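You operate a simulated robot arm through the tools that you are given. There is no shell and no other tool. Be economical: measure what you need, move in short steps, check, and stop when the job is done.

You run a simulated robot arm. Do the job below in one go: nothing can be reset, and whatever is moved stays where it is left.

JOB
Stir the red mug of tea and serve it with the pale bun.
Fine: mug on the coaster, bun on the cream plate, used spoon across the dish. Set down upright: what you pick out.

Only the result counts: the job must be done as asked and must still hold three seconds after the hand-in. Knocking over, shifting, dropping, spilling or breaking anything else fails it.

ROBOT AND FRAMES
A 7-joint arm with a two-finger parallel gripper, fixed in place. Base frame: the origin is at the foot of the arm, x ahead of it, y to its left, z up; the work surface is at about z = 760. Units: mm, degrees, N and s.
With the tool pointing down near the work surface it reaches from about 300 to 700 mm from the base axis. Its first joint turns from -66.0 to 66.0 degrees. Payload 1.57 kg.
Tool frame: the origin (TCP) lies between the finger pads and is the grasp point; the fingertips stand 30 mm ahead of it; z points along the fingers, y is the line along which they close. Largest opening 110 mm; finger width 24, thickness 12; the body of the gripper, 48 by 112 mm, starts 78 mm behind the TCP.
Orientation is told as [roll, pitch, yaw] about the base's x, y, z axes, in that order, counted from this pose: with the fingers straight down and closing along the base's y, the tool's x points along the base's -x, its y along +y and its z along -z.

CONTROLS
- The arm moves only by the tool arm_command. Its argument "deltas" is one flat list of numbers, 7 for each row, row after row: the shift along the tool's x, y, z in units of 30 mm (1.0 is 30 mm), then the turn, a rotation vector about the tool's x, y, z in units of 6 degrees (1.0 is 6 degrees), then the closure, from 0 (fully open) to 1 (shut). In form: [x, y, z, rx, ry, rz, hand, x, y, z, rx, ry, rz, hand, ...]. A call has 1 to 12 rows; each row shifts and turns the commanded pose from where the row before left it, along the tool's axes as they then stand. A call with a number of a shift or a turn outside -1 to 1 is refused whole. Each row takes 0.2 s and may step no farther than 50 mm and 8.6 degrees from the row before; otherwise, or with a gripper value out of range, the whole call is refused. Where a pose cannot be reached the arm comes as near as it can. A force on the tool above 50 N (or 10 N above the force at the start of the call, whichever is more), or a blocked arm, ends the call early, and 0.2 s more pass. Each finger travels about 108 mm/s and halts on what it meets, pressing with about 40 N; the grip force reading is that of the motor and also rises with nothing between the fingers. The clock runs only during rows and for 0.2 s after the last one: add rows that do not move to give the fingers time. It gives the time, the measured TCP pose, the force on the tool (base axes), the opening and the grip force at its end, in the units of the frame above (readings bear some noise), with the torque about the TCP (base axes, N m) and any sound that the robot's microphone picked up, and new pictures: "views" is both (left out), scene, wrist or none.
- Cameras (640 x 400 px; columns grow to the right, rows downward): "scene" is fixed at [160.3, -396.6, 1395.3]; the picture's right is [0.79, -0.61, 0.00], its down [-0.43, -0.55, -0.71] and it looks along [0.44, 0.56, -0.70] (base axes); focal length 316 px, centre (320, 200). "wrist" rides on the gripper at [70, 16, -141] in the tool frame; the picture's right is [-0.23, 0.97, 0.00], its down [-0.85, -0.20, -0.48] and it looks along [-0.47, -0.11, 0.88] (tool axes); focal length 222 px, centre (320, 200). There is no depth. A picture from a camera that has moved, and an enlarged one, comes with that camera's place and axes in the base frame and with its lens. The place of the scene camera against the robot may be out by one fixed shift of up to 12 mm in any direction.
- inspect(camera, box): a new picture of the part [left, top, right, bottom] of that camera's present view, enlarged. It takes no simulated time.
- close_job(): hands the job in; it is judged then, once.

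Work in short steps. Places have to be worked out from the pictures, the camera data and where the tool is seen: move nearer, look again, correct. Check each grasp and each placing, and mend what went wrong. You have 120 turns and 200 pictures in all, those below and enlarged ones among them. Open the gripper and draw the arm clear of the work before you hand the job in, unless the task says otherwise; then end with one line.

The tools are called after "Emit:" as a command line: name --argument value ..., lists and objects as JSON in quotes. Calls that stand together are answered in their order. arm_command: Moves the arm, as the interface text tells. Its arguments: {"type":"object","properties":{"deltas":{"type":"array","items":{"type":"number"}},"views":{"type":"string","enum":["both","scene","wrist","none"]}},"required":["deltas"]} The other tools are called the same way: inspect (camera, box) takes an enlarged picture of a part of a camera's view; close_job () hands the job in.

At the start:

```text
clock: 0.0
ee_pos: [348.8, -48.5, 1115.7]
tool_rot: [0.1, -0.1, -0.1]
ft_force: [-0.1, 0.6, -0.3]
torque: [-0.01, 0.05, -0.02]
finger_gap: 109.9
finger_force: 0.1
```

scene: 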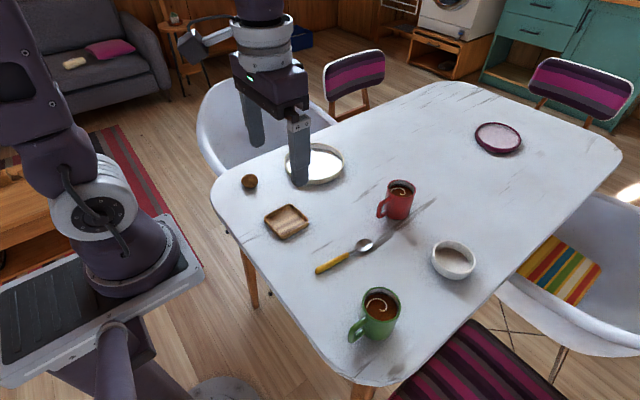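
wrist: 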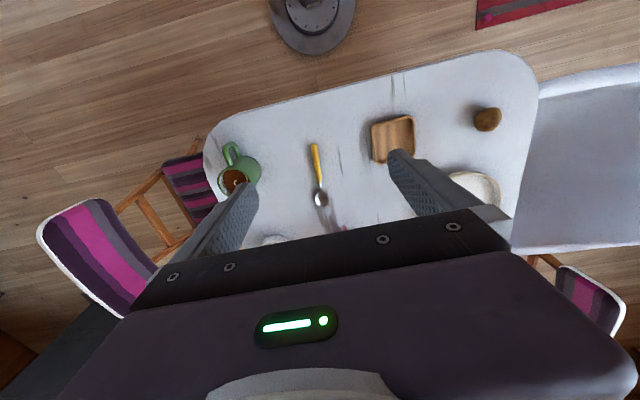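

I'll look closely at the scene to identify the items before moving.

Emit:
inspect --camera "scene" --box '[220, 130, 380, 250]'

Emit:
inspect --camera "scene" --box '[300, 170, 500, 350]'

Emit:
inspect --camera "scene" --box '[420, 90, 580, 190]'

```text
3.33 times, centred on (300, 190) of scene
camera zoom: at [160.3, -396.6, 1395.3], right [0.79, -0.61, 0.0], down [-0.43, -0.55, -0.71], along [0.44, 0.56, -0.7], focal length 1053 px, centre (387, 233)
```

zoom: 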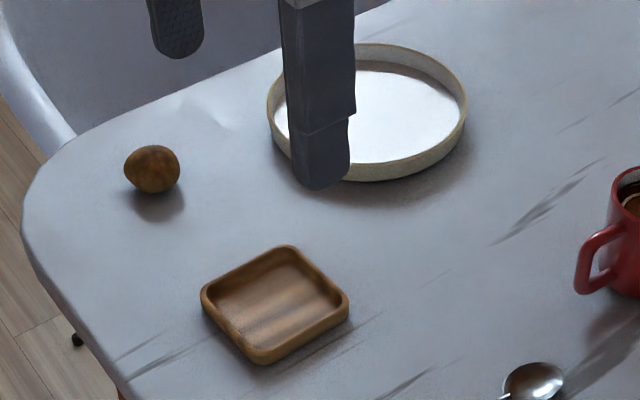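

```text
2.22 times, centred on (400, 260) of scene
camera zoom: at [160.3, -396.6, 1395.3], right [0.79, -0.61, 0.0], down [-0.43, -0.55, -0.71], along [0.44, 0.56, -0.7], focal length 702 px, centre (142, 67)
```

zoom: 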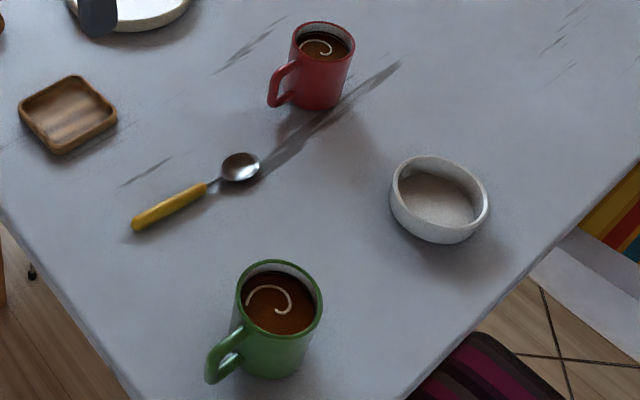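

```text
4.00 times, centred on (500, 140) of scene
camera zoom: at [160.3, -396.6, 1395.3], right [0.79, -0.61, 0.0], down [-0.43, -0.55, -0.71], along [0.44, 0.56, -0.7], focal length 1263 px, centre (-400, 440)
```

zoom: 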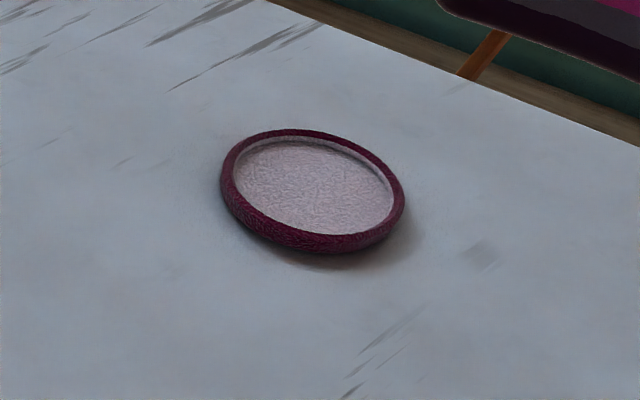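

The gripper hides part of the plate area. The red mug seems near (690,-73), the square wooden coaster near (441,102), the white dish near (685,-245) and the cream plate near (654,254), but I see no pale bun yet. I'll move the arm left to clear the view.

Emit:
arm_command --deltas '[0, 1, 0, 0, 0, 0, 0, 0, 1, 0, 0, 0, 0, 0, 0, 1, 0, 0, 0, 0, 0, 0, 1, 0, 0, 0, 0, 0, 0, 1, 0, 0, 0, 0, 0, 0, 1, 0, 0, 0, 0, 0, 0, 1, 0, 0, 0, 0, 0, 0, 1, 0, 0, 0, 0, 0, 0, 1, 0, 0, 0, 0, 0, 0, 1, 0, 0, 0, 0, 0]'

```text
clock: 2.2
ee_pos: [346.2, 251.8, 1116.1]
tool_rot: [0.0, 0.0, -0.1]
ft_force: [-0.6, 1.4, -0.3]
torque: [-0.01, 0.0, 0.0]
finger_gap: 109.9
finger_force: 0.0
camera wrist: at [275.3, 266.1, 1256.8], right [0.23, 0.97, 0.0], down [0.85, -0.2, 0.48], along [0.47, -0.11, -0.88], focal length 222 px, centre (320, 200)
```

scene: 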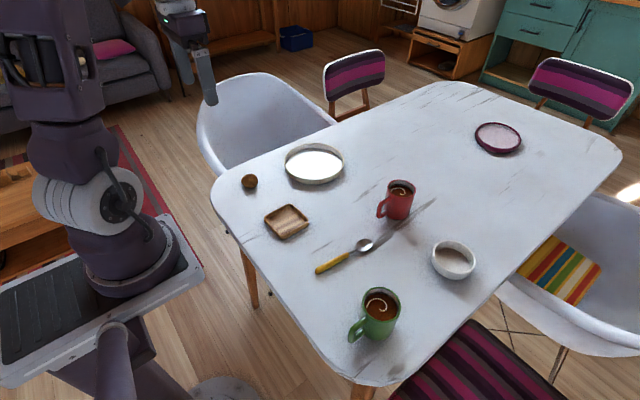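
wrist: 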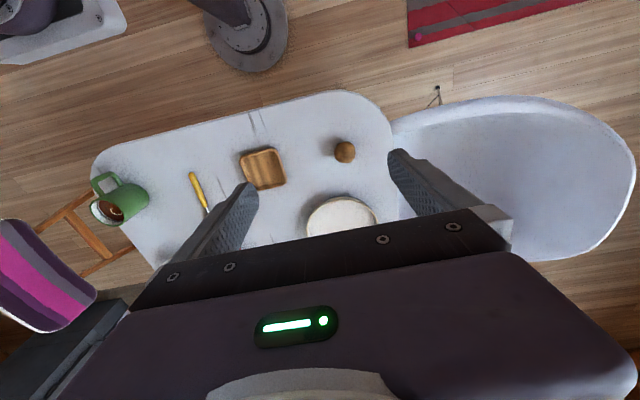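

Emit:
inspect --camera "wrist" --box '[220, 120, 400, 240]'

Emit:
inspect --camera "scene" --box '[220, 130, 420, 255]'

Emit:
inspect --camera "scene" --box '[340, 170, 500, 290]'

```text
3.33 times, centred on (310, 180) of wrist
camera zoom: at [275.3, 266.1, 1256.8], right [0.23, 0.97, 0.0], down [0.85, -0.2, 0.48], along [0.47, -0.11, -0.88], focal length 740 px, centre (353, 267)
```

zoom: 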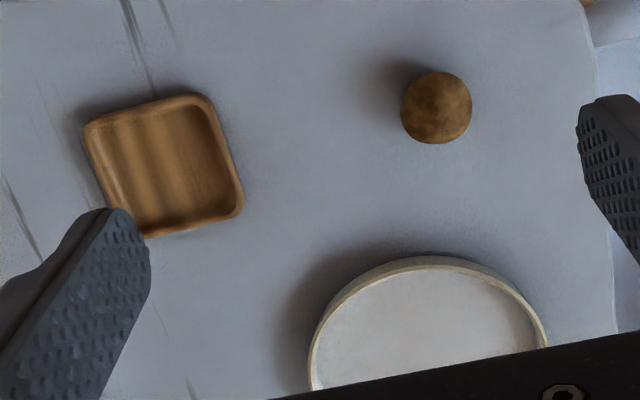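

```text
3.20 times, centred on (320, 192) of scene
camera zoom: at [160.3, -396.6, 1395.3], right [0.79, -0.61, 0.0], down [-0.43, -0.55, -0.71], along [0.44, 0.56, -0.7], focal length 1011 px, centre (320, 224)
```

zoom: 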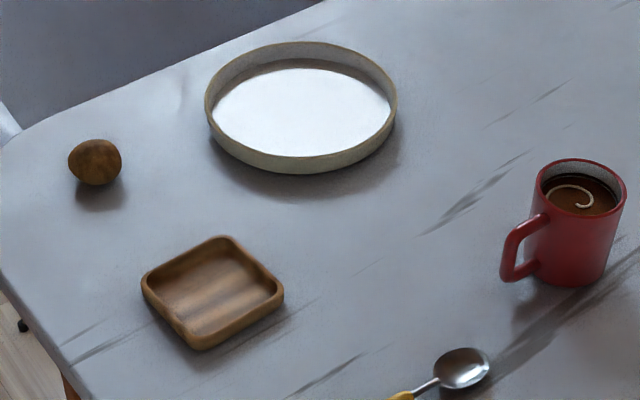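

```text
3.33 times, centred on (420, 230) of scene
camera zoom: at [160.3, -396.6, 1395.3], right [0.79, -0.61, 0.0], down [-0.43, -0.55, -0.71], along [0.44, 0.56, -0.7], focal length 1053 px, centre (-13, 100)
```

zoom: 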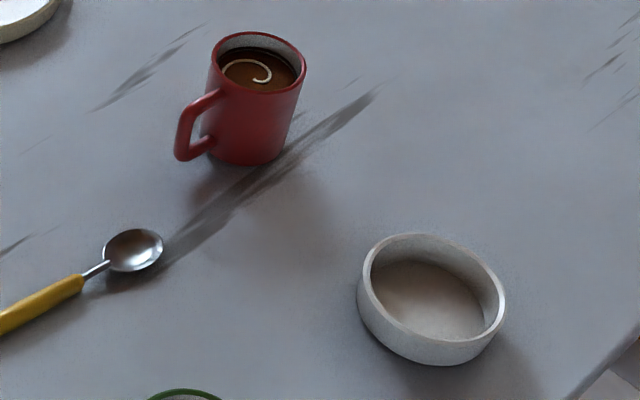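

No pale bun is visible on the near half. I'll tilt the tool forward over the table to see behind the red mug with the wrist camera.

Emit:
arm_command --deltas '[0, -1, 0, 0, -1, 0, 0, 0, -1, 0, 0, -1, 0, 0, 0, -1, 0, 0, -1, 0, 0, 0, -1, 0, 0, -1, 0, 0, 0, -1, 0, 0, -1, 0, 0, 0, -1, 0, 0, -1, 0, 0, 0, -1, 0, 0, -1, 0, 0, 0, -1, 0, 0, 0, 0, 0]'

```text
clock: 4.0
ee_pos: [338.6, 29.4, 1113.1]
tool_rot: [0.1, -37.6, -1.0]
ft_force: [-0.3, -0.3, 0.0]
torque: [-0.01, 0.01, -0.01]
finger_gap: 109.8
finger_force: 0.0
out of reach, approached as far as the arm can: row 5, 6, 7
camera wrist: at [194.9, 47.2, 1181.7], right [0.2, 0.97, 0.14], down [0.38, -0.21, 0.9], along [0.9, -0.13, -0.41], focal length 222 px, centre (320, 200)
```

scene: 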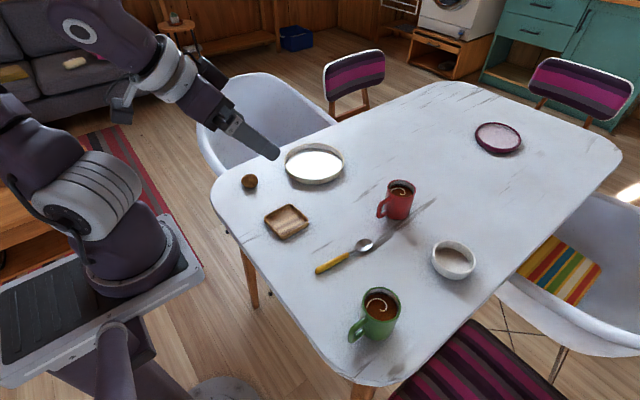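
wrist: 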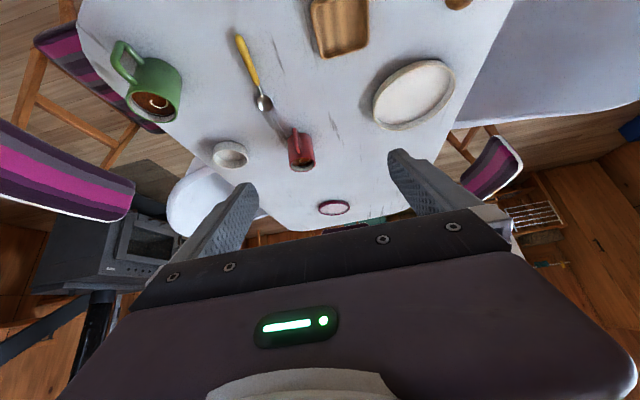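

The whole table is in view and there's only one bun-like object. I'll check it and the two round items more closely.

Emit:
inspect --camera "scene" --box '[230, 162, 270, 202]'

Emit:
inspect --camera "wrist" --box '[180, 60, 360, 220]'

Emit:
inspect --camera "scene" --box '[0, 10, 220, 130]'

```text
10.00 times, centred on (250, 182) of scene
camera zoom: at [160.3, -396.5, 1395.3], right [0.79, -0.61, 0.0], down [-0.43, -0.55, -0.71], along [0.44, 0.56, -0.7], focal length 3158 px, centre (1020, 380)
```

zoom: 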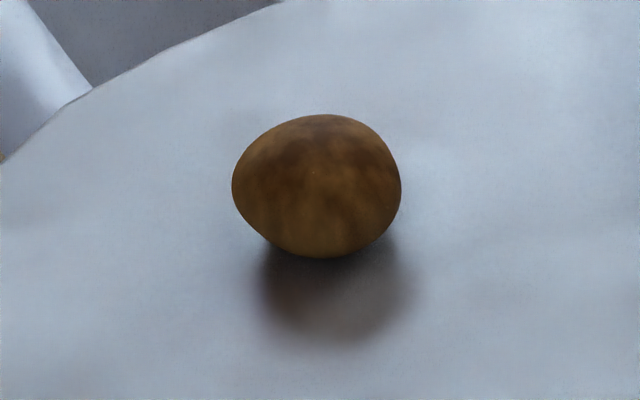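

```text
2.50 times, centred on (270, 140) of wrist
camera zoom: at [194.9, 47.2, 1181.7], right [0.2, 0.97, 0.14], down [0.38, -0.21, 0.9], along [0.9, -0.13, -0.41], focal length 555 px, centre (445, 350)
```

zoom: 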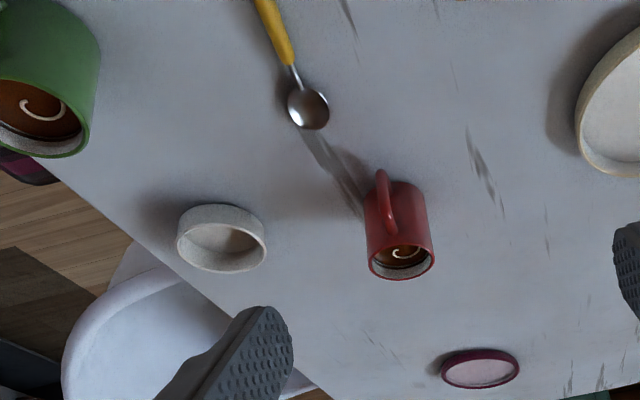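

```text
2.91 times, centred on (110, 70) of scene
camera zoom: at [160.3, -396.5, 1395.3], right [0.79, -0.61, 0.0], down [-0.43, -0.55, -0.71], along [0.44, 0.56, -0.7], focal length 919 px, centre (931, 578)
```

zoom: 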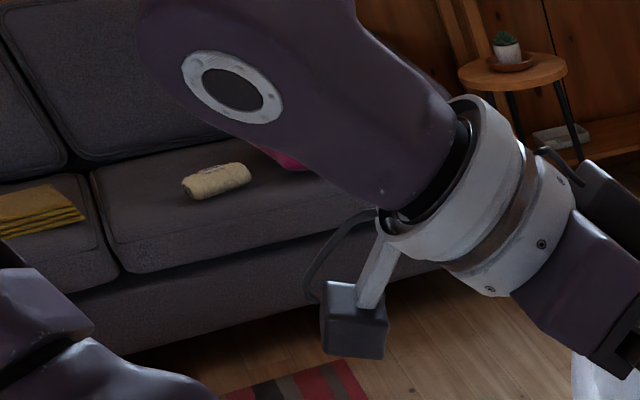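

Only one bun exists, so that's the target. Plan: carry the mug (about (685,-56), 85 high) to the wooden coaster, stir it there, lay the spoon across the white dish, and then place the bun. First I'll return the tool to vertical and move forward for a closer look at the mug.

Emit:
arm_command --deltas '[0, 0, 0, 0, 1, 0, 0, 0, 0, 0, 0, 1, 0, 0, 0, 0, 0, 0, 1, 0, 0, 0, 0, 0, 0, 1, 0, 0, 0, 0, 0, 0, 1, 0, 0, 0, 0, 0, 0, 1, 0, 0, 0, 0, 0, 0, 1, 0, 0, 0, 0, 0, 0, 0, 0, 0]' --views "none"

```text
clock: 5.8
ee_pos: [337.9, 27.0, 1112.1]
tool_rot: [-0.1, 4.6, -1.0]
ft_force: [-0.3, -0.9, 1.1]
torque: [0.02, 0.0, -0.02]
finger_gap: 110.2
finger_force: 0.1
```

The tool is almost vertical, 4.6° over. I'll correct that and move to a hover near (620,-55,1000).

Emit:
arm_command --deltas '[0, 0, 0, 0, -0.77, -0.17, 0, -0.94, -0.27, 0.37, 0, 0, 0, 0, -0.94, -0.27, 0.37, 0, 0, 0, 0, -0.94, -0.27, 0.37, 0, 0, 0, 0, -0.94, -0.27, 0.37, 0, 0, 0, 0, -0.94, -0.27, 0.37, 0, 0, 0, 0, -0.94, -0.27, 0.37, 0, 0, 0, 0, -0.94, -0.27, 0.37, 0, 0, 0, 0, -0.94, -0.27, 0.37, 0, 0, 0, 0, -0.94, -0.27, 0.37, 0, 0, 0, 0, -0.94, -0.27, 0.37, 0, 0, 0, 0, 0, 0, 0, 0, 0, 0, 0]' --views "both"

```text
clock: 8.4
ee_pos: [622.7, -55.9, 1004.8]
tool_rot: [0.2, -0.1, 0.1]
ft_force: [0.3, -0.9, -0.2]
torque: [-0.01, -0.04, 0.01]
finger_gap: 109.9
finger_force: 0.1
camera wrist: at [550.1, -40.5, 1144.8], right [0.23, 0.97, 0.0], down [0.85, -0.2, 0.48], along [0.47, -0.11, -0.88], focal length 222 px, centre (320, 200)
```

scene: 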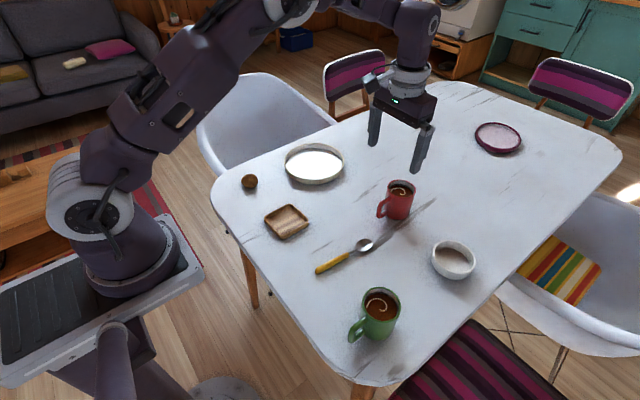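
wrist: 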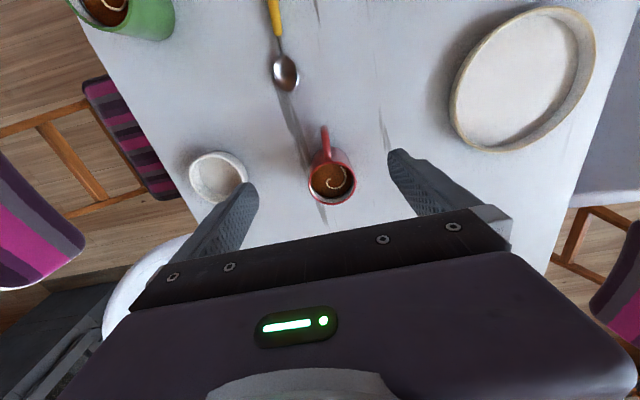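

Emit:
inspect --camera "wrist" --box '[270, 110, 390, 210]'

Emit:
inspect --camera "wrist" --box '[170, 20, 330, 220]'

```text
4.00 times, centred on (330, 160) of wrist
camera zoom: at [550.1, -40.5, 1144.8], right [0.23, 0.97, 0.0], down [0.85, -0.2, 0.48], along [0.47, -0.11, -0.88], focal length 888 px, centre (280, 360)
```

zoom: 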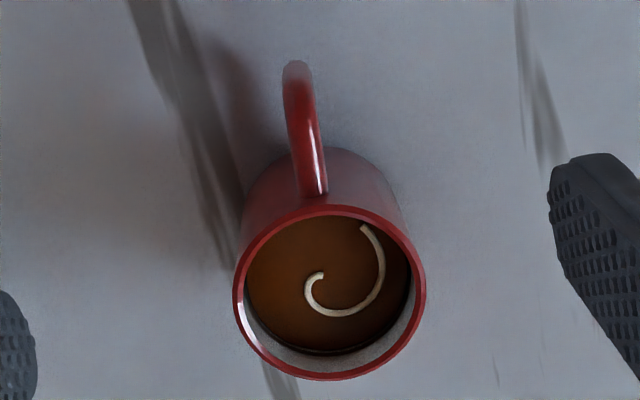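

```text
2.00 times, centred on (250, 120) of wrist
camera zoom: at [550.1, -40.5, 1144.8], right [0.23, 0.97, 0.0], down [0.85, -0.2, 0.48], along [0.47, -0.11, -0.88], focal length 444 px, centre (460, 360)
```

zoom: 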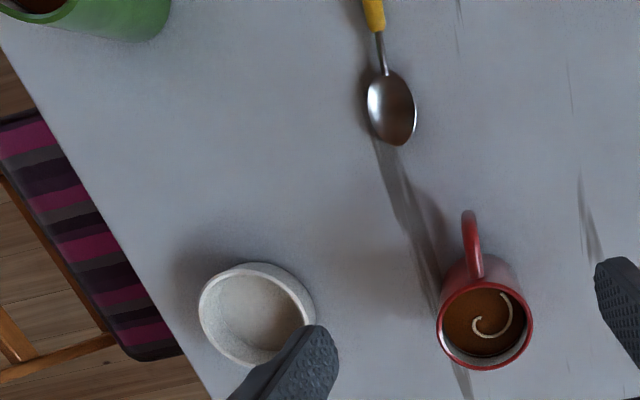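

The mug rim centre works out to about (686,-54,~847), diameter 71, with the handle toward the robot. I'll go over it and come partway down.

Emit:
arm_command --deltas '[-0.7, 0.02, 0.1, 0, 0, 0, 0, -0.7, 0.02, 0.1, 0, 0, 0, 0, -0.7, 0.02, 0.5, 0, 0, 0, 0, 0, 0, 0.8, 0, 0, 0, 0, 0, 0, 0.8, 0, 0, 0, 0, 0, 0, 0.8, 0, 0, 0, 0, 0, 0, 0, 0, 0, 0, 0]'

```text
clock: 10.0
ee_pos: [681.7, -52.9, 909.6]
tool_rot: [0.1, -0.2, 0.1]
ft_force: [-0.6, -0.3, -0.9]
torque: [-0.01, -0.03, -0.02]
finger_gap: 110.0
finger_force: 0.0
camera wrist: at [610.1, -36.8, 1049.6], right [0.23, 0.97, 0.0], down [0.85, -0.2, 0.48], along [0.47, -0.11, -0.88], focal length 222 px, centre (320, 200)
```

scene: 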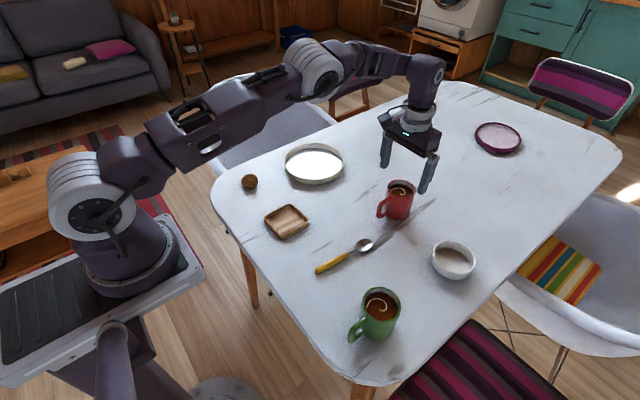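
wrist: 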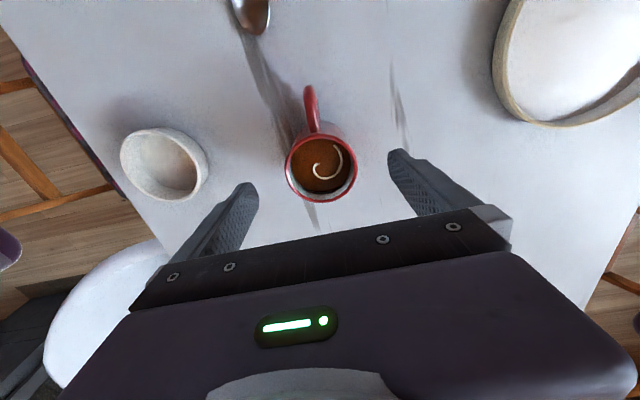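

Consistent: mug at about (684,-53). I'll descend to z≈813.

Emit:
arm_command --deltas '[-0.1, 0, 0.6, 0, 0, 0, 0, 0, 0, 0.6, 0, 0, 0, 0, 0, 0, 0.6, 0, 0, 0, 0, 0, 0, 0.6, 0, 0, 0, 0, 0, 0, 0.6, 0, 0, 0, 0, 0, 0, 0.2, 0, 0, 0, 0, 0, 0, 0, 0, 0, 0, 0]'

```text
clock: 11.6
ee_pos: [684.2, -50.8, 813.3]
tool_rot: [0.1, -0.2, 0.1]
ft_force: [-0.2, -0.2, -0.2]
torque: [-0.01, -0.03, -0.01]
finger_gap: 109.8
finger_force: 0.0
camera wrist: at [613.4, -36.0, 954.5], right [0.23, 0.97, 0.0], down [0.85, -0.2, 0.48], along [0.47, -0.11, -0.88], focal length 222 px, centre (320, 200)
```

scene: 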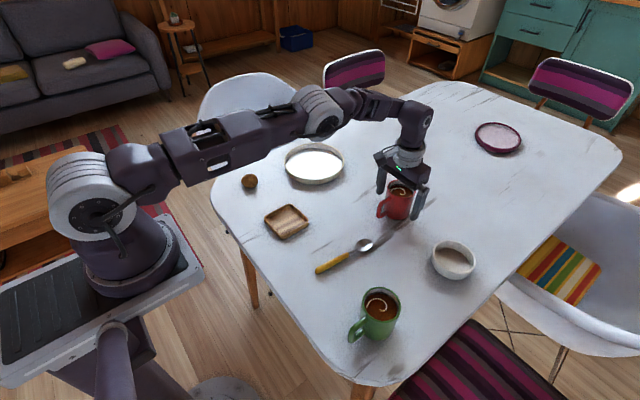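
wrist: 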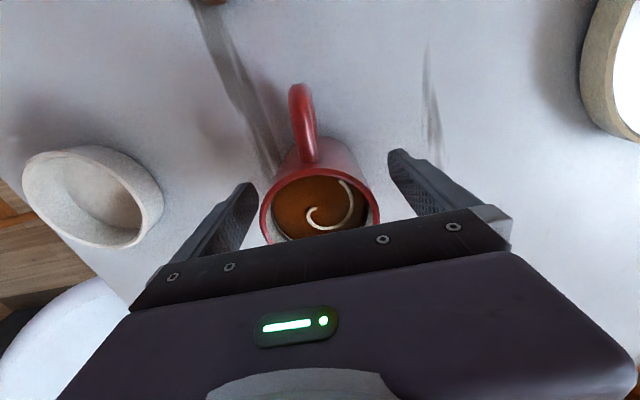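

The fingers straddle the mug. I'll nudge by -2 mm in y and close gently.

Emit:
arm_command --deltas '[0, -0.08, 0, 0, 0, 0, 0.1, 0, 0, 0, 0, 0, 0, 0.2, 0, 0, 0, 0, 0, 0, 0.28, 0, 0, 0, 0, 0, 0, 0.34, 0, 0, 0, 0, 0, 0, 0.4, 0, 0, 0, 0, 0, 0, 0.5, 0, 0, 0, 0, 0, 0, 0.7, 0, 0, 0, 0, 0, 0, 1, 0, 0, 0, 0, 0, 0, 1]'

```text
clock: 13.6
ee_pos: [685.4, -52.6, 814.2]
tool_rot: [0.1, -0.1, 0.1]
ft_force: [0.9, 1.0, -0.9]
torque: [-0.03, -0.02, 0.03]
finger_gap: 69.8
finger_force: 40.8
camera wrist: at [613.6, -38.1, 955.3], right [0.23, 0.97, 0.0], down [0.85, -0.2, 0.48], along [0.47, -0.11, -0.88], focal length 222 px, centre (320, 200)
```

scene: 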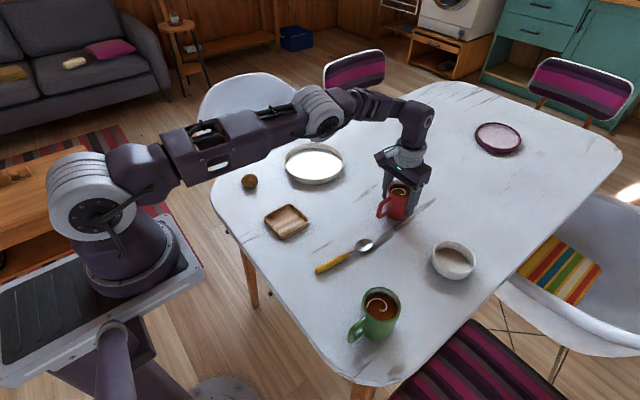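
wrist: 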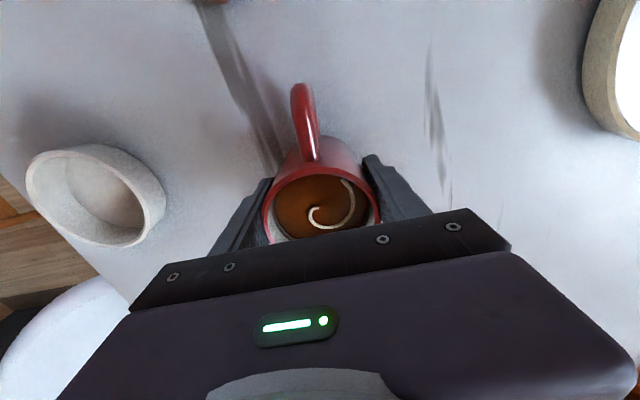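

Gripped firmly (69.8 mm, 41 N). I'll lift slowly.

Emit:
arm_command --deltas '[0, 0, -0.1, 0, 0, 0, 1, 0, 0, -0.2, 0, 0, 0, 1, 0, 0, -0.3, 0, 0, 0, 1, 0, 0, -0.3, 0, 0, 0, 1, 0, 0, -0.3, 0, 0, 0, 1, 0, 0, -0.3, 0, 0, 0, 1, 0, 0, -0.3, 0, 0, 0, 1, 0, 0, -0.2, 0, 0, 0, 1, 0, 0, -0.1, 0, 0, 0, 1, 0, 0, 0, 0, 0, 0, 1]'

```text
clock: 15.8
ee_pos: [686.2, -53.9, 876.4]
tool_rot: [0.1, -0.1, 0.1]
ft_force: [0.1, -0.3, -4.5]
torque: [-0.02, -0.01, -0.02]
finger_gap: 69.8
finger_force: 39.8
camera wrist: at [614.7, -38.6, 1017.6], right [0.23, 0.97, 0.0], down [0.85, -0.2, 0.48], along [0.47, -0.11, -0.88], focal length 222 px, centre (320, 200)
```

scene: 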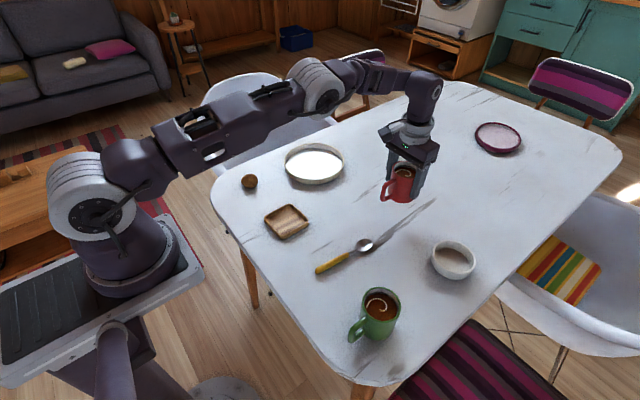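
wrist: 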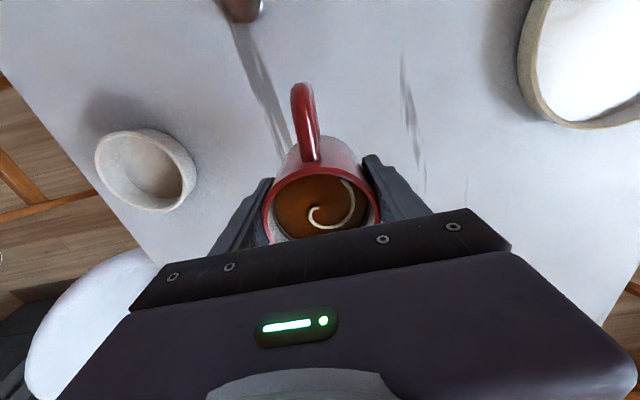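

Lifted; about 0.45 kg, level. I'll carry it with a smooth ramp towards the coaster, stopping short to see the coaster.

Emit:
arm_command --deltas '[0.17, 0.1, 0, 0, 0, 0, 1, 0.34, 0.21, 0, 0, 0, 0, 1, 0.51, 0.31, 0, 0, 0, 0, 1, 0.69, 0.42, 0, 0, 0, 0, 1, 0.69, 0.42, 0, 0, 0, 0, 1, 0.69, 0.42, 0, 0, 0, 0, 1, 0.69, 0.42, 0, 0, 0, 0, 1, 0.69, 0.42, 0, 0, 0, 0, 1, 0.69, 0.42, 0, 0, 0, 0, 1, 0.51, 0.31, 0, 0, 0, 0, 1, 0.34, 0.21, 0, 0, 0, 0, 1, 0.17, 0.1, 0, 0, 0, 0, 1]'

```text
clock: 18.4
ee_pos: [500.9, 60.7, 876.1]
tool_rot: [0.1, -0.1, 0.1]
ft_force: [0.2, 0.8, -4.0]
torque: [-0.01, -0.02, 0.0]
finger_gap: 70.1
finger_force: 40.0
camera wrist: at [429.5, 74.9, 1017.5], right [0.23, 0.97, 0.0], down [0.85, -0.2, 0.48], along [0.47, -0.11, -0.88], focal length 222 px, centre (320, 200)
```

scene: 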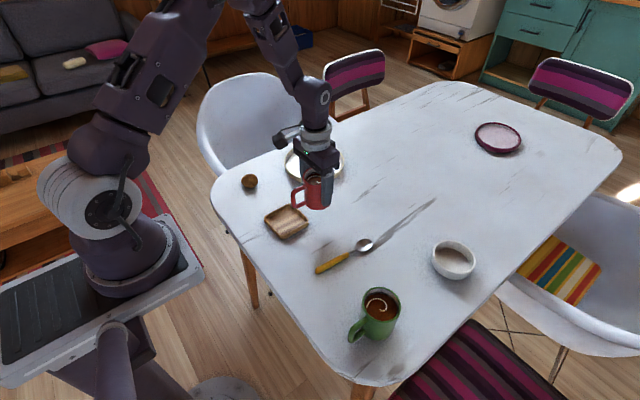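
wrist: 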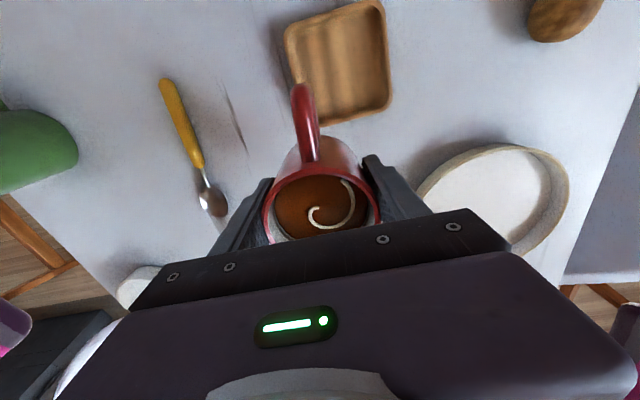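

Emit:
inspect --camera "wrist" --box '[240, 0, 440, 130]'

```text
3.08 times, centred on (340, 65) of wrist
camera zoom: at [429.5, 74.9, 1017.5], right [0.23, 0.97, 0.0], down [0.85, -0.2, 0.48], along [0.47, -0.11, -0.88], focal length 684 px, centre (258, 615)
```

zoom: 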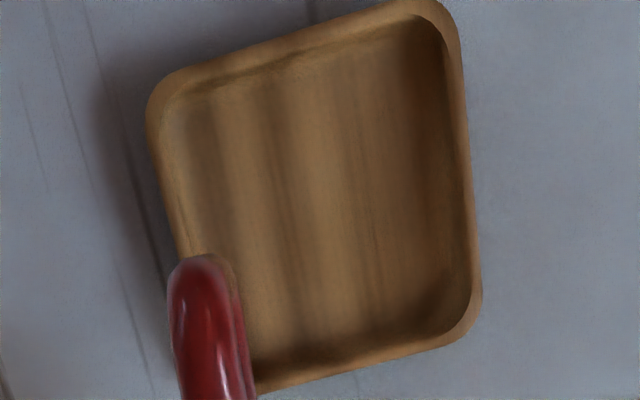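

The coaster's outer edges are about x 388–470, y 54–139, so its centre is near (429,96). The inside is roughly 75 mm for a 70 mm mug, so centring matters. I'll move above it and check.

Emit:
arm_command --deltas '[0.2, 0.1, 0, 0, 0, 0, 1, 0.4, 0.197, 0, 0, 0, 0, 1, 0.4, 0.197, 0, 0, 0, 0, 1, 0.4, 0.197, 0, 0, 0, 0, 1, 0.4, 0.197, 0, 0, 0, 0, 1, 0.4, 0.197, 0.2, 0, 0, 0, 1, 0.2, 0.1, 0.4, 0, 0, 0, 1, 0, 0, 0.4, 0, 0, 0, 1, 0, 0, 0.2, 0, 0, 0, 1, 0, 0, 0, 0, 0, 0, 1]'

Emit:
inspect --camera "scene" --box '[240, 150, 360, 250]'

Emit:
inspect --camera "wrist" --box '[220, 0, 460, 240]'

```text
clock: 20.6
ee_pos: [427.5, 94.5, 840.5]
tool_rot: [0.1, -0.1, 0.0]
ft_force: [0.6, 0.0, -3.9]
torque: [0.0, -0.03, -0.02]
finger_gap: 69.9
finger_force: 40.5
camera wrist: at [356.4, 110.2, 981.5], right [0.23, 0.97, 0.0], down [0.85, -0.2, 0.48], along [0.47, -0.11, -0.88], focal length 222 px, centre (320, 200)
```

scene: 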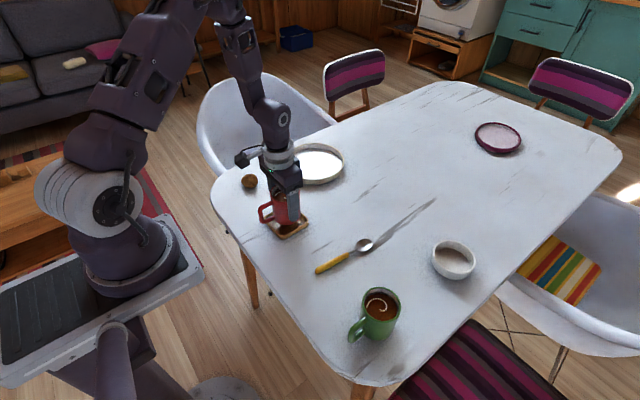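
wrist: 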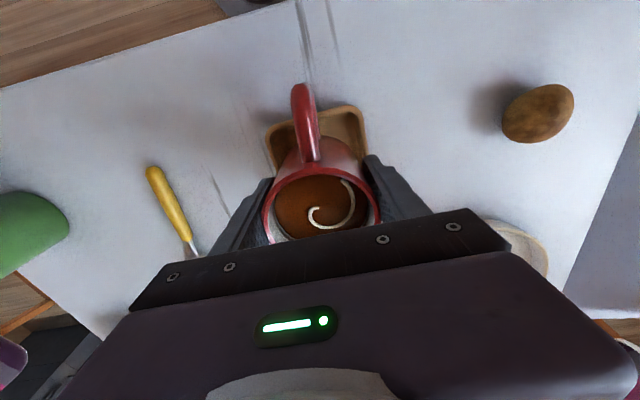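

```text
4.00 times, centred on (300, 200) of scene
camera zoom: at [160.3, -396.6, 1395.3], right [0.79, -0.61, 0.0], down [-0.43, -0.55, -0.71], along [0.44, 0.56, -0.7], focal length 1263 px, centre (400, 200)
```

zoom: 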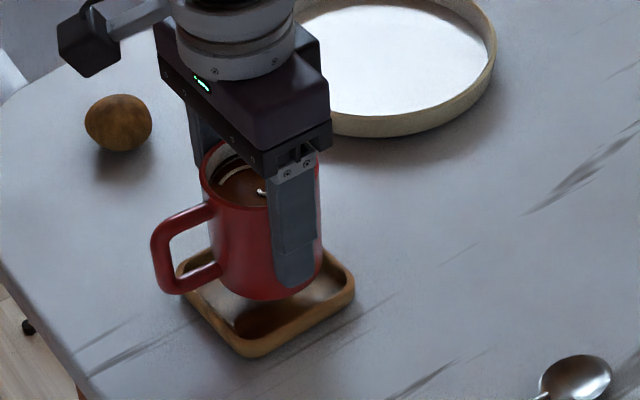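

```text
1.67 times, centred on (340, 120) of wrist
camera zoom: at [356.4, 110.2, 981.5], right [0.23, 0.97, 0.0], down [0.85, -0.2, 0.48], along [0.47, -0.11, -0.88], focal length 370 px, centre (287, 333)
```

zoom: 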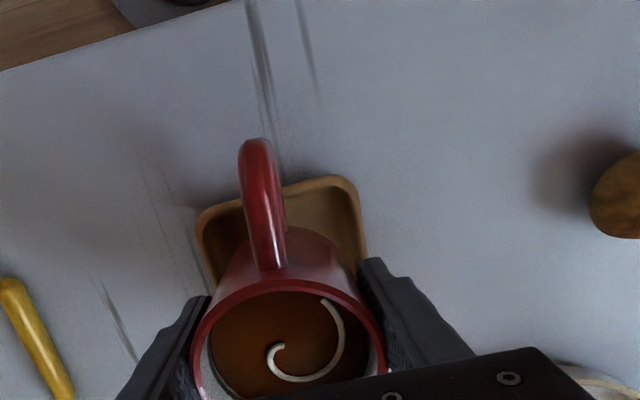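

Edges refined: coaster centre (429,95), outer 90 and inside about 80, so there's margin. The mug hangs at the right spot, so I'll lower it slowly.

Emit:
arm_command --deltas '[-0.03, 0.01, 0.1, 0, 0, 0, 1, -0.02, 0, 0.15, 0, 0, 0, 1, 0, 0, 0.15, 0, 0, 0, 1, 0, 0, 0.1, 0, 0, 0, 1, 0, 0, 0.05, 0, 0, 0, 1, 0, 0, 0, 0, 0, 0, 1]' --views "none"

```text
clock: 22.0
ee_pos: [429.1, 96.2, 823.0]
tool_rot: [0.1, -0.1, 0.1]
ft_force: [0.2, -0.3, -4.2]
torque: [-0.01, 0.0, 0.0]
finger_gap: 70.1
finger_force: 40.1
```

Still hanging freely (base at ~769). I'll lower in 1 mm steps until contact.

Emit:
arm_command --deltas '[0, -0.03, 0.05, 0, 0, 0, 1, 0, 0, 0.04, 0, 0, 0, 1, 0, 0, 0, 0, 0, 0, 1]' --views "none"

```text
clock: 22.8
ee_pos: [429.4, 96.1, 820.5]
tool_rot: [0.1, -0.2, 0.1]
ft_force: [0.4, 0.3, -3.5]
torque: [-0.03, 0.0, -0.01]
finger_gap: 70.0
finger_force: 39.7
```

Emit:
arm_command --deltas '[0, 0, 0.05, 0, 0, 0, 1, 0, 0, 0.03, 0, 0, 0, 1, 0, 0, 0, 0, 0, 0, 1]' --views "none"

Emit:
inspect --camera "scene" --box '[250, 170, 330, 245]'

```text
clock: 23.6
ee_pos: [430.3, 95.0, 818.0]
tool_rot: [0.1, -0.1, 0.0]
ft_force: [-1.8, -1.2, 33.9]
torque: [-0.11, -0.16, 0.03]
finger_gap: 70.0
finger_force: 39.4
```

```text
5.33 times, centred on (290, 208) of scene
camera zoom: at [159.8, -396.7, 1395.3], right [0.79, -0.61, 0.0], down [-0.43, -0.55, -0.71], along [0.44, 0.56, -0.7], focal length 1684 px, centre (480, 160)
```

zoom: 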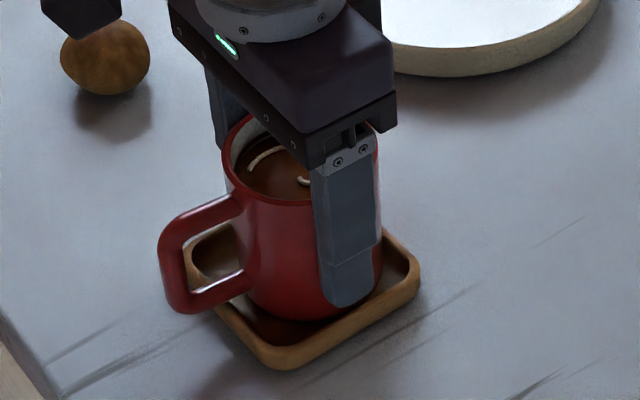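

Contact: the mug is seated inside the coaster. I'll ease off 1 mm and open slowly.

Emit:
arm_command --deltas '[0, 0, -0.04, 0, 0, 0, 1, 0, 0, 0, 0, 0, 0, 0.5, 0, 0, 0, 0, 0, 0, 0.36, 0, 0, 0, 0, 0, 0, 0.3, 0, 0, 0, 0, 0, 0, 0.2, 0, 0, 0, 0, 0, 0, 0.1, 0, 0, 0, 0, 0, 0, 0, 0, 0, 0, 0, 0, 0, 0]'

```text
clock: 25.4
ee_pos: [429.3, 94.9, 818.7]
tool_rot: [0.0, -0.1, 0.1]
ft_force: [0.1, 0.2, 0.4]
torque: [-0.02, 0.01, -0.01]
finger_gap: 109.9
finger_force: 0.1
camera wrist: at [358.2, 109.5, 960.6], right [0.23, 0.97, 0.0], down [0.85, -0.2, 0.48], along [0.47, -0.11, -0.88], focal length 222 px, centre (320, 200)
```

scene: 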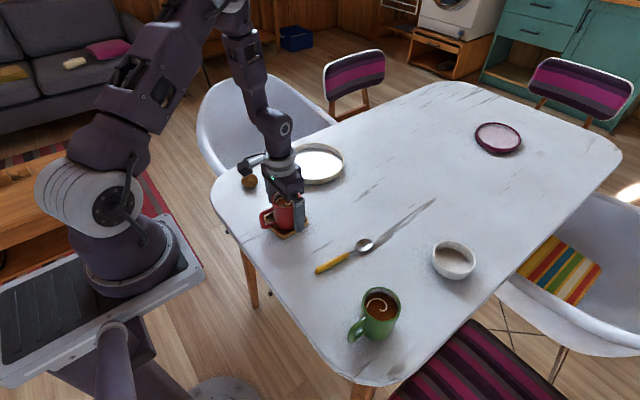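
wrist: 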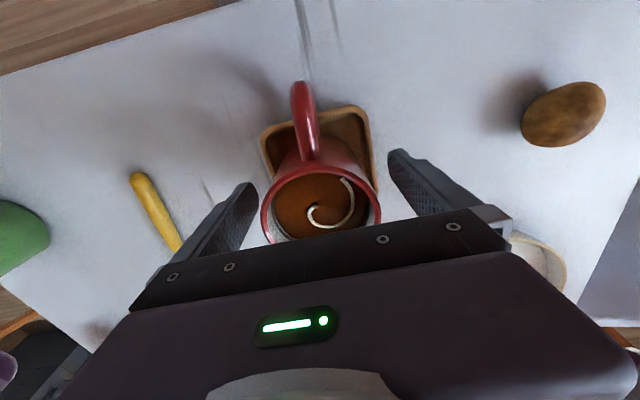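

Released cleanly. I'll rise straight up and go above the spoon to measure it.

Emit:
arm_command --deltas '[0, 0, -0.5, 0, 0, 0, 0, 0, 0, -1, 0, 0, 0, 0, 0, 0, -1, 0, 0, 0, 0, 0, 0, -1, 0, 0, 0, 0, 0, 0, -1, 0, 0, 0, 0, -0.2, -0.9, 0, 0, 0, 0, 0, -0.2, -0.9, 0, 0, 0, 0, 0, -0.2, -0.9, 0, 0, 0, 0, 0, -0.2, -0.9, 0, 0, 0, 0, 0, -0.2, -0.9, 0, 0, 0, 0, 0, -0.2, -0.9, 0, 0, 0, 0, 0, 0, 0, 0, 0, 0, 0, 0]'

Emit:
inspect --camera "wrist" --box '[210, 0, 430, 220]'

Emit:
inspect --camera "scene" --box '[240, 180, 400, 290]'

```text
clock: 28.0
ee_pos: [467.8, -68.7, 954.1]
tool_rot: [0.1, -0.1, 0.2]
ft_force: [0.0, -0.4, -0.6]
torque: [0.02, -0.01, 0.0]
finger_gap: 110.2
finger_force: 0.0
camera wrist: at [396.2, -53.5, 1095.4], right [0.23, 0.97, 0.0], down [0.85, -0.2, 0.48], along [0.47, -0.11, -0.88], focal length 222 px, centre (320, 200)
```

scene: 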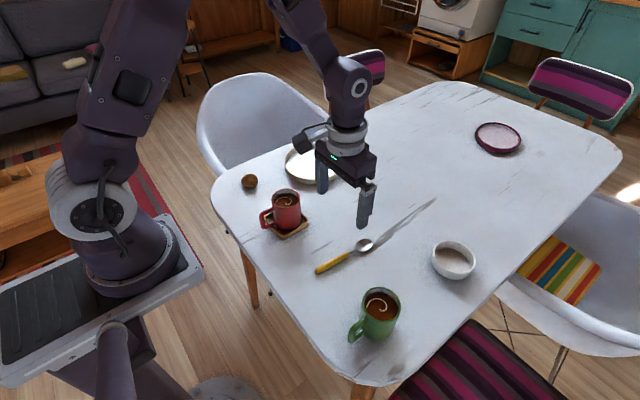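
wrist: 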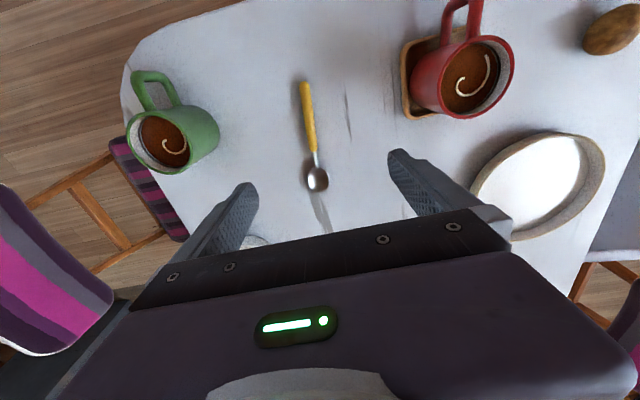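

```text
1.82 times, centred on (320, 110) of wrist
camera zoom: at [396.2, -53.5, 1095.4], right [0.23, 0.97, 0.0], down [0.85, -0.2, 0.48], along [0.47, -0.11, -0.88], focal length 404 px, centre (320, 364)
```

zoom: 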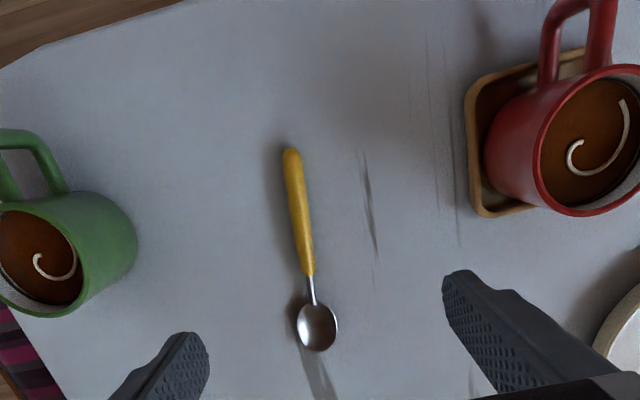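

```text
3.64 times, centred on (320, 235) of scene
camera zoom: at [160.3, -396.6, 1395.3], right [0.79, -0.61, 0.0], down [-0.43, -0.55, -0.71], along [0.44, 0.56, -0.7], focal length 1148 px, centre (320, 73)
```

zoom: 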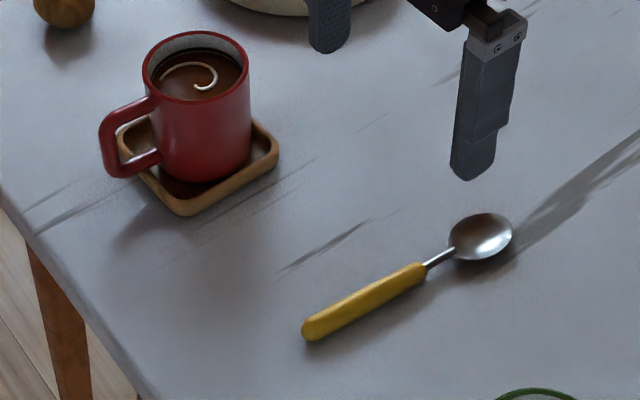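

The mug stands upright on the coaster. Spoon: handle end (397,-75), tip (558,-91), yaw about -6°. I'll grip near the handle end at about (419,-77) with a slight forward tilt, so I'm moving to a hover above it.

Emit:
arm_command --deltas '[0.45, -0.066, 0.87, 0, 0, 0, 0.2, 0.45, -0.066, 0.87, 0, 0, 0, 0.4, 0.45, -0.066, 0.87, 0, 0, 0, 0.5, 0.45, -0.066, 0.87, 0, 0, 0, 0.5, 0, 0, 0, 0, 0, 1, 0.5, 0, 0, 0, 0, -0.83, 0, 0.5, 0, 0, 0, 0, -0.83, 0, 0.5, 0, 0, 0, 0, 0, 0, 0.5]'

Emit:
inspect --camera "wrist" --box '[210, 40, 430, 260]'

```text
clock: 29.8
ee_pos: [412.9, -76.5, 849.7]
tool_rot: [0.1, -10.0, -6.0]
ft_force: [-0.1, -0.1, -0.3]
torque: [-0.02, 0.0, -0.03]
finger_gap: 55.1
finger_force: 0.0
camera wrist: at [320.0, -51.0, 977.3], right [0.32, 0.95, 0.04], down [0.73, -0.28, 0.62], along [0.6, -0.17, -0.78], focal length 222 px, centre (320, 200)
```

scene: 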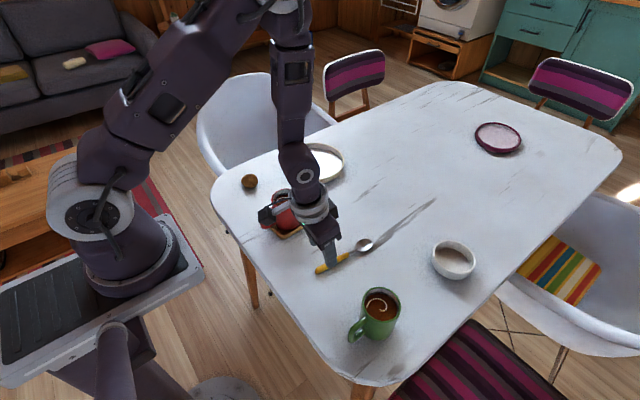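
wrist: 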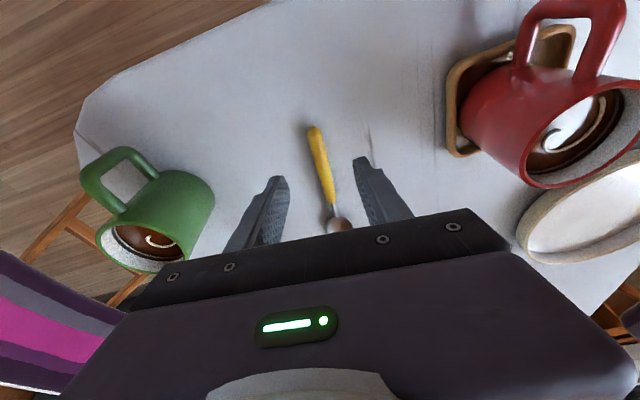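

```text
1.82 times, centred on (320, 150) of wrist
camera zoom: at [320.0, -51.0, 977.3], right [0.32, 0.95, 0.04], down [0.73, -0.28, 0.62], along [0.6, -0.17, -0.78], focal length 404 px, centre (320, 291)
```

zoom: 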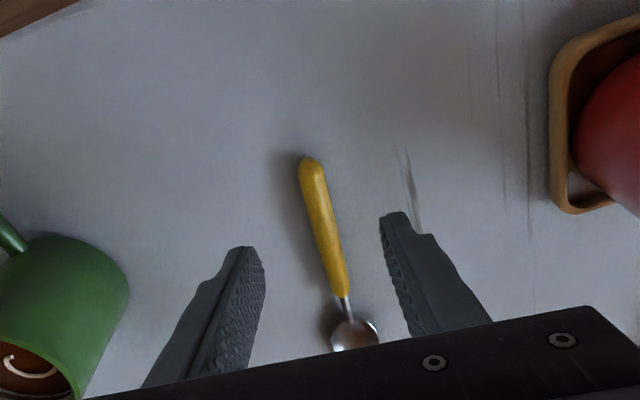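

Position matches. I'll descend vertically to about 2 mm above the table.

Emit:
arm_command --deltas '[0.082, 0.05, 0.465, 0, 0, 0, 0.5, 0.082, 0, 0.465, 0, 0, 0, 0.5, 0.082, 0, 0.465, 0, 0, 0, 0.6, 0.08, 0, 0.43, 0, 0, 0, 0.6, 0, 0, 0, 0, 0, 0, 0.6]'

Emit:
inspect --camera "scene" --box '[280, 190, 400, 290]'

```text
clock: 31.0
ee_pos: [412.9, -72.7, 795.1]
tool_rot: [0.2, -10.1, -5.9]
ft_force: [-1.1, -0.3, -0.6]
torque: [0.02, 0.01, -0.03]
finger_gap: 44.0
finger_force: 0.1
camera wrist: at [320.2, -48.6, 921.0], right [0.32, 0.95, 0.04], down [0.73, -0.28, 0.62], along [0.6, -0.17, -0.78], focal length 222 px, centre (320, 200)
```

scene: 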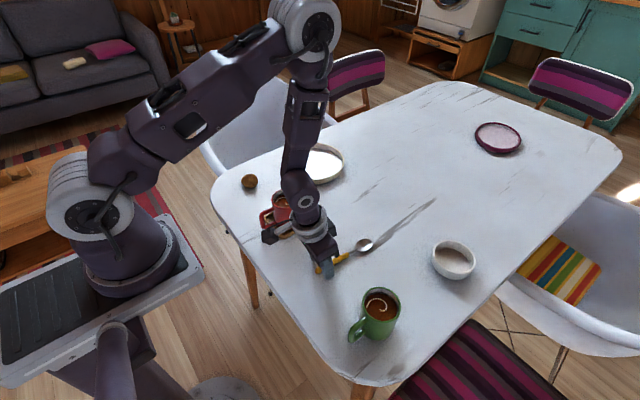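
wrist: 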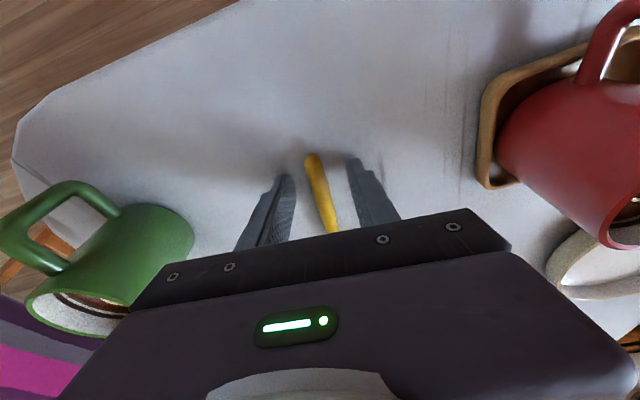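

```text
4.00 times, centred on (340, 240) of scene
camera zoom: at [160.3, -396.6, 1395.3], right [0.79, -0.61, 0.0], down [-0.43, -0.55, -0.71], along [0.44, 0.56, -0.7], focal length 1263 px, centre (240, 40)
```

zoom: 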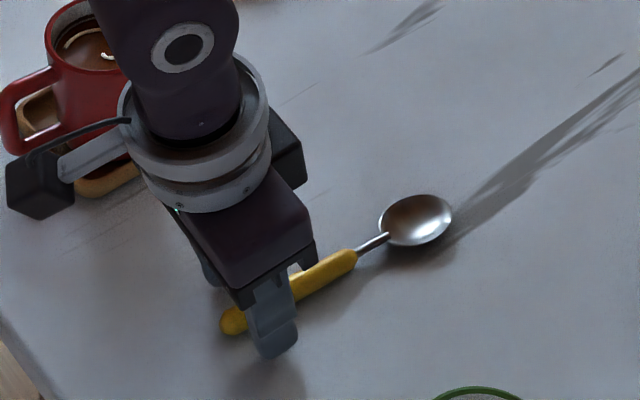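

The handle is between the fingers. I'll lower 1.5 mm more and close.

Emit:
arm_command --deltas '[0.01, -0.03, 0.05, 0, 0, 0, 0.7, 0, 0, 0, 0, 0, 0, 0.78, 0, 0, 0, 0, 0, 0, 0.84, 0, 0, 0, 0, 0, 0, 0.88, 0, 0, 0, 0, 0, 0, 0.95, 0, 0, 0, 0, 0, 0, 1, 0, 0, 0, 0, 0, 0, 1]'

```text
clock: 32.6
ee_pos: [411.9, -74.3, 792.6]
tool_rot: [0.1, -10.1, -6.0]
ft_force: [-0.4, 0.1, -0.3]
torque: [0.03, 0.02, 0.02]
finger_gap: 14.3
finger_force: 29.9
camera wrist: at [319.6, -49.4, 919.7], right [0.32, 0.95, 0.04], down [0.73, -0.28, 0.62], along [0.6, -0.17, -0.78], focal length 222 px, centre (320, 200)
```

scene: 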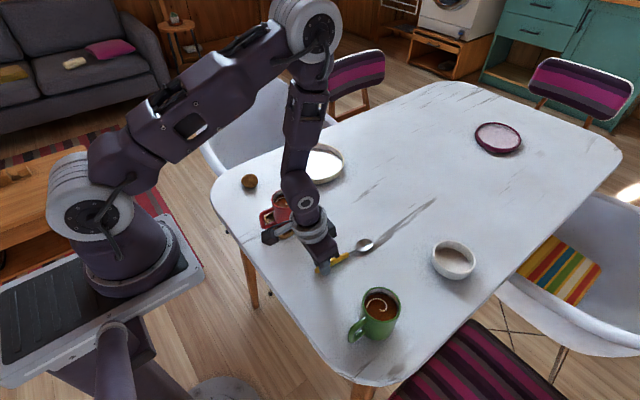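
wrist: 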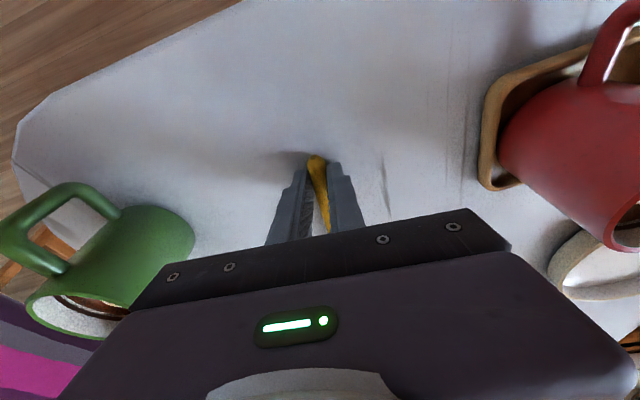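

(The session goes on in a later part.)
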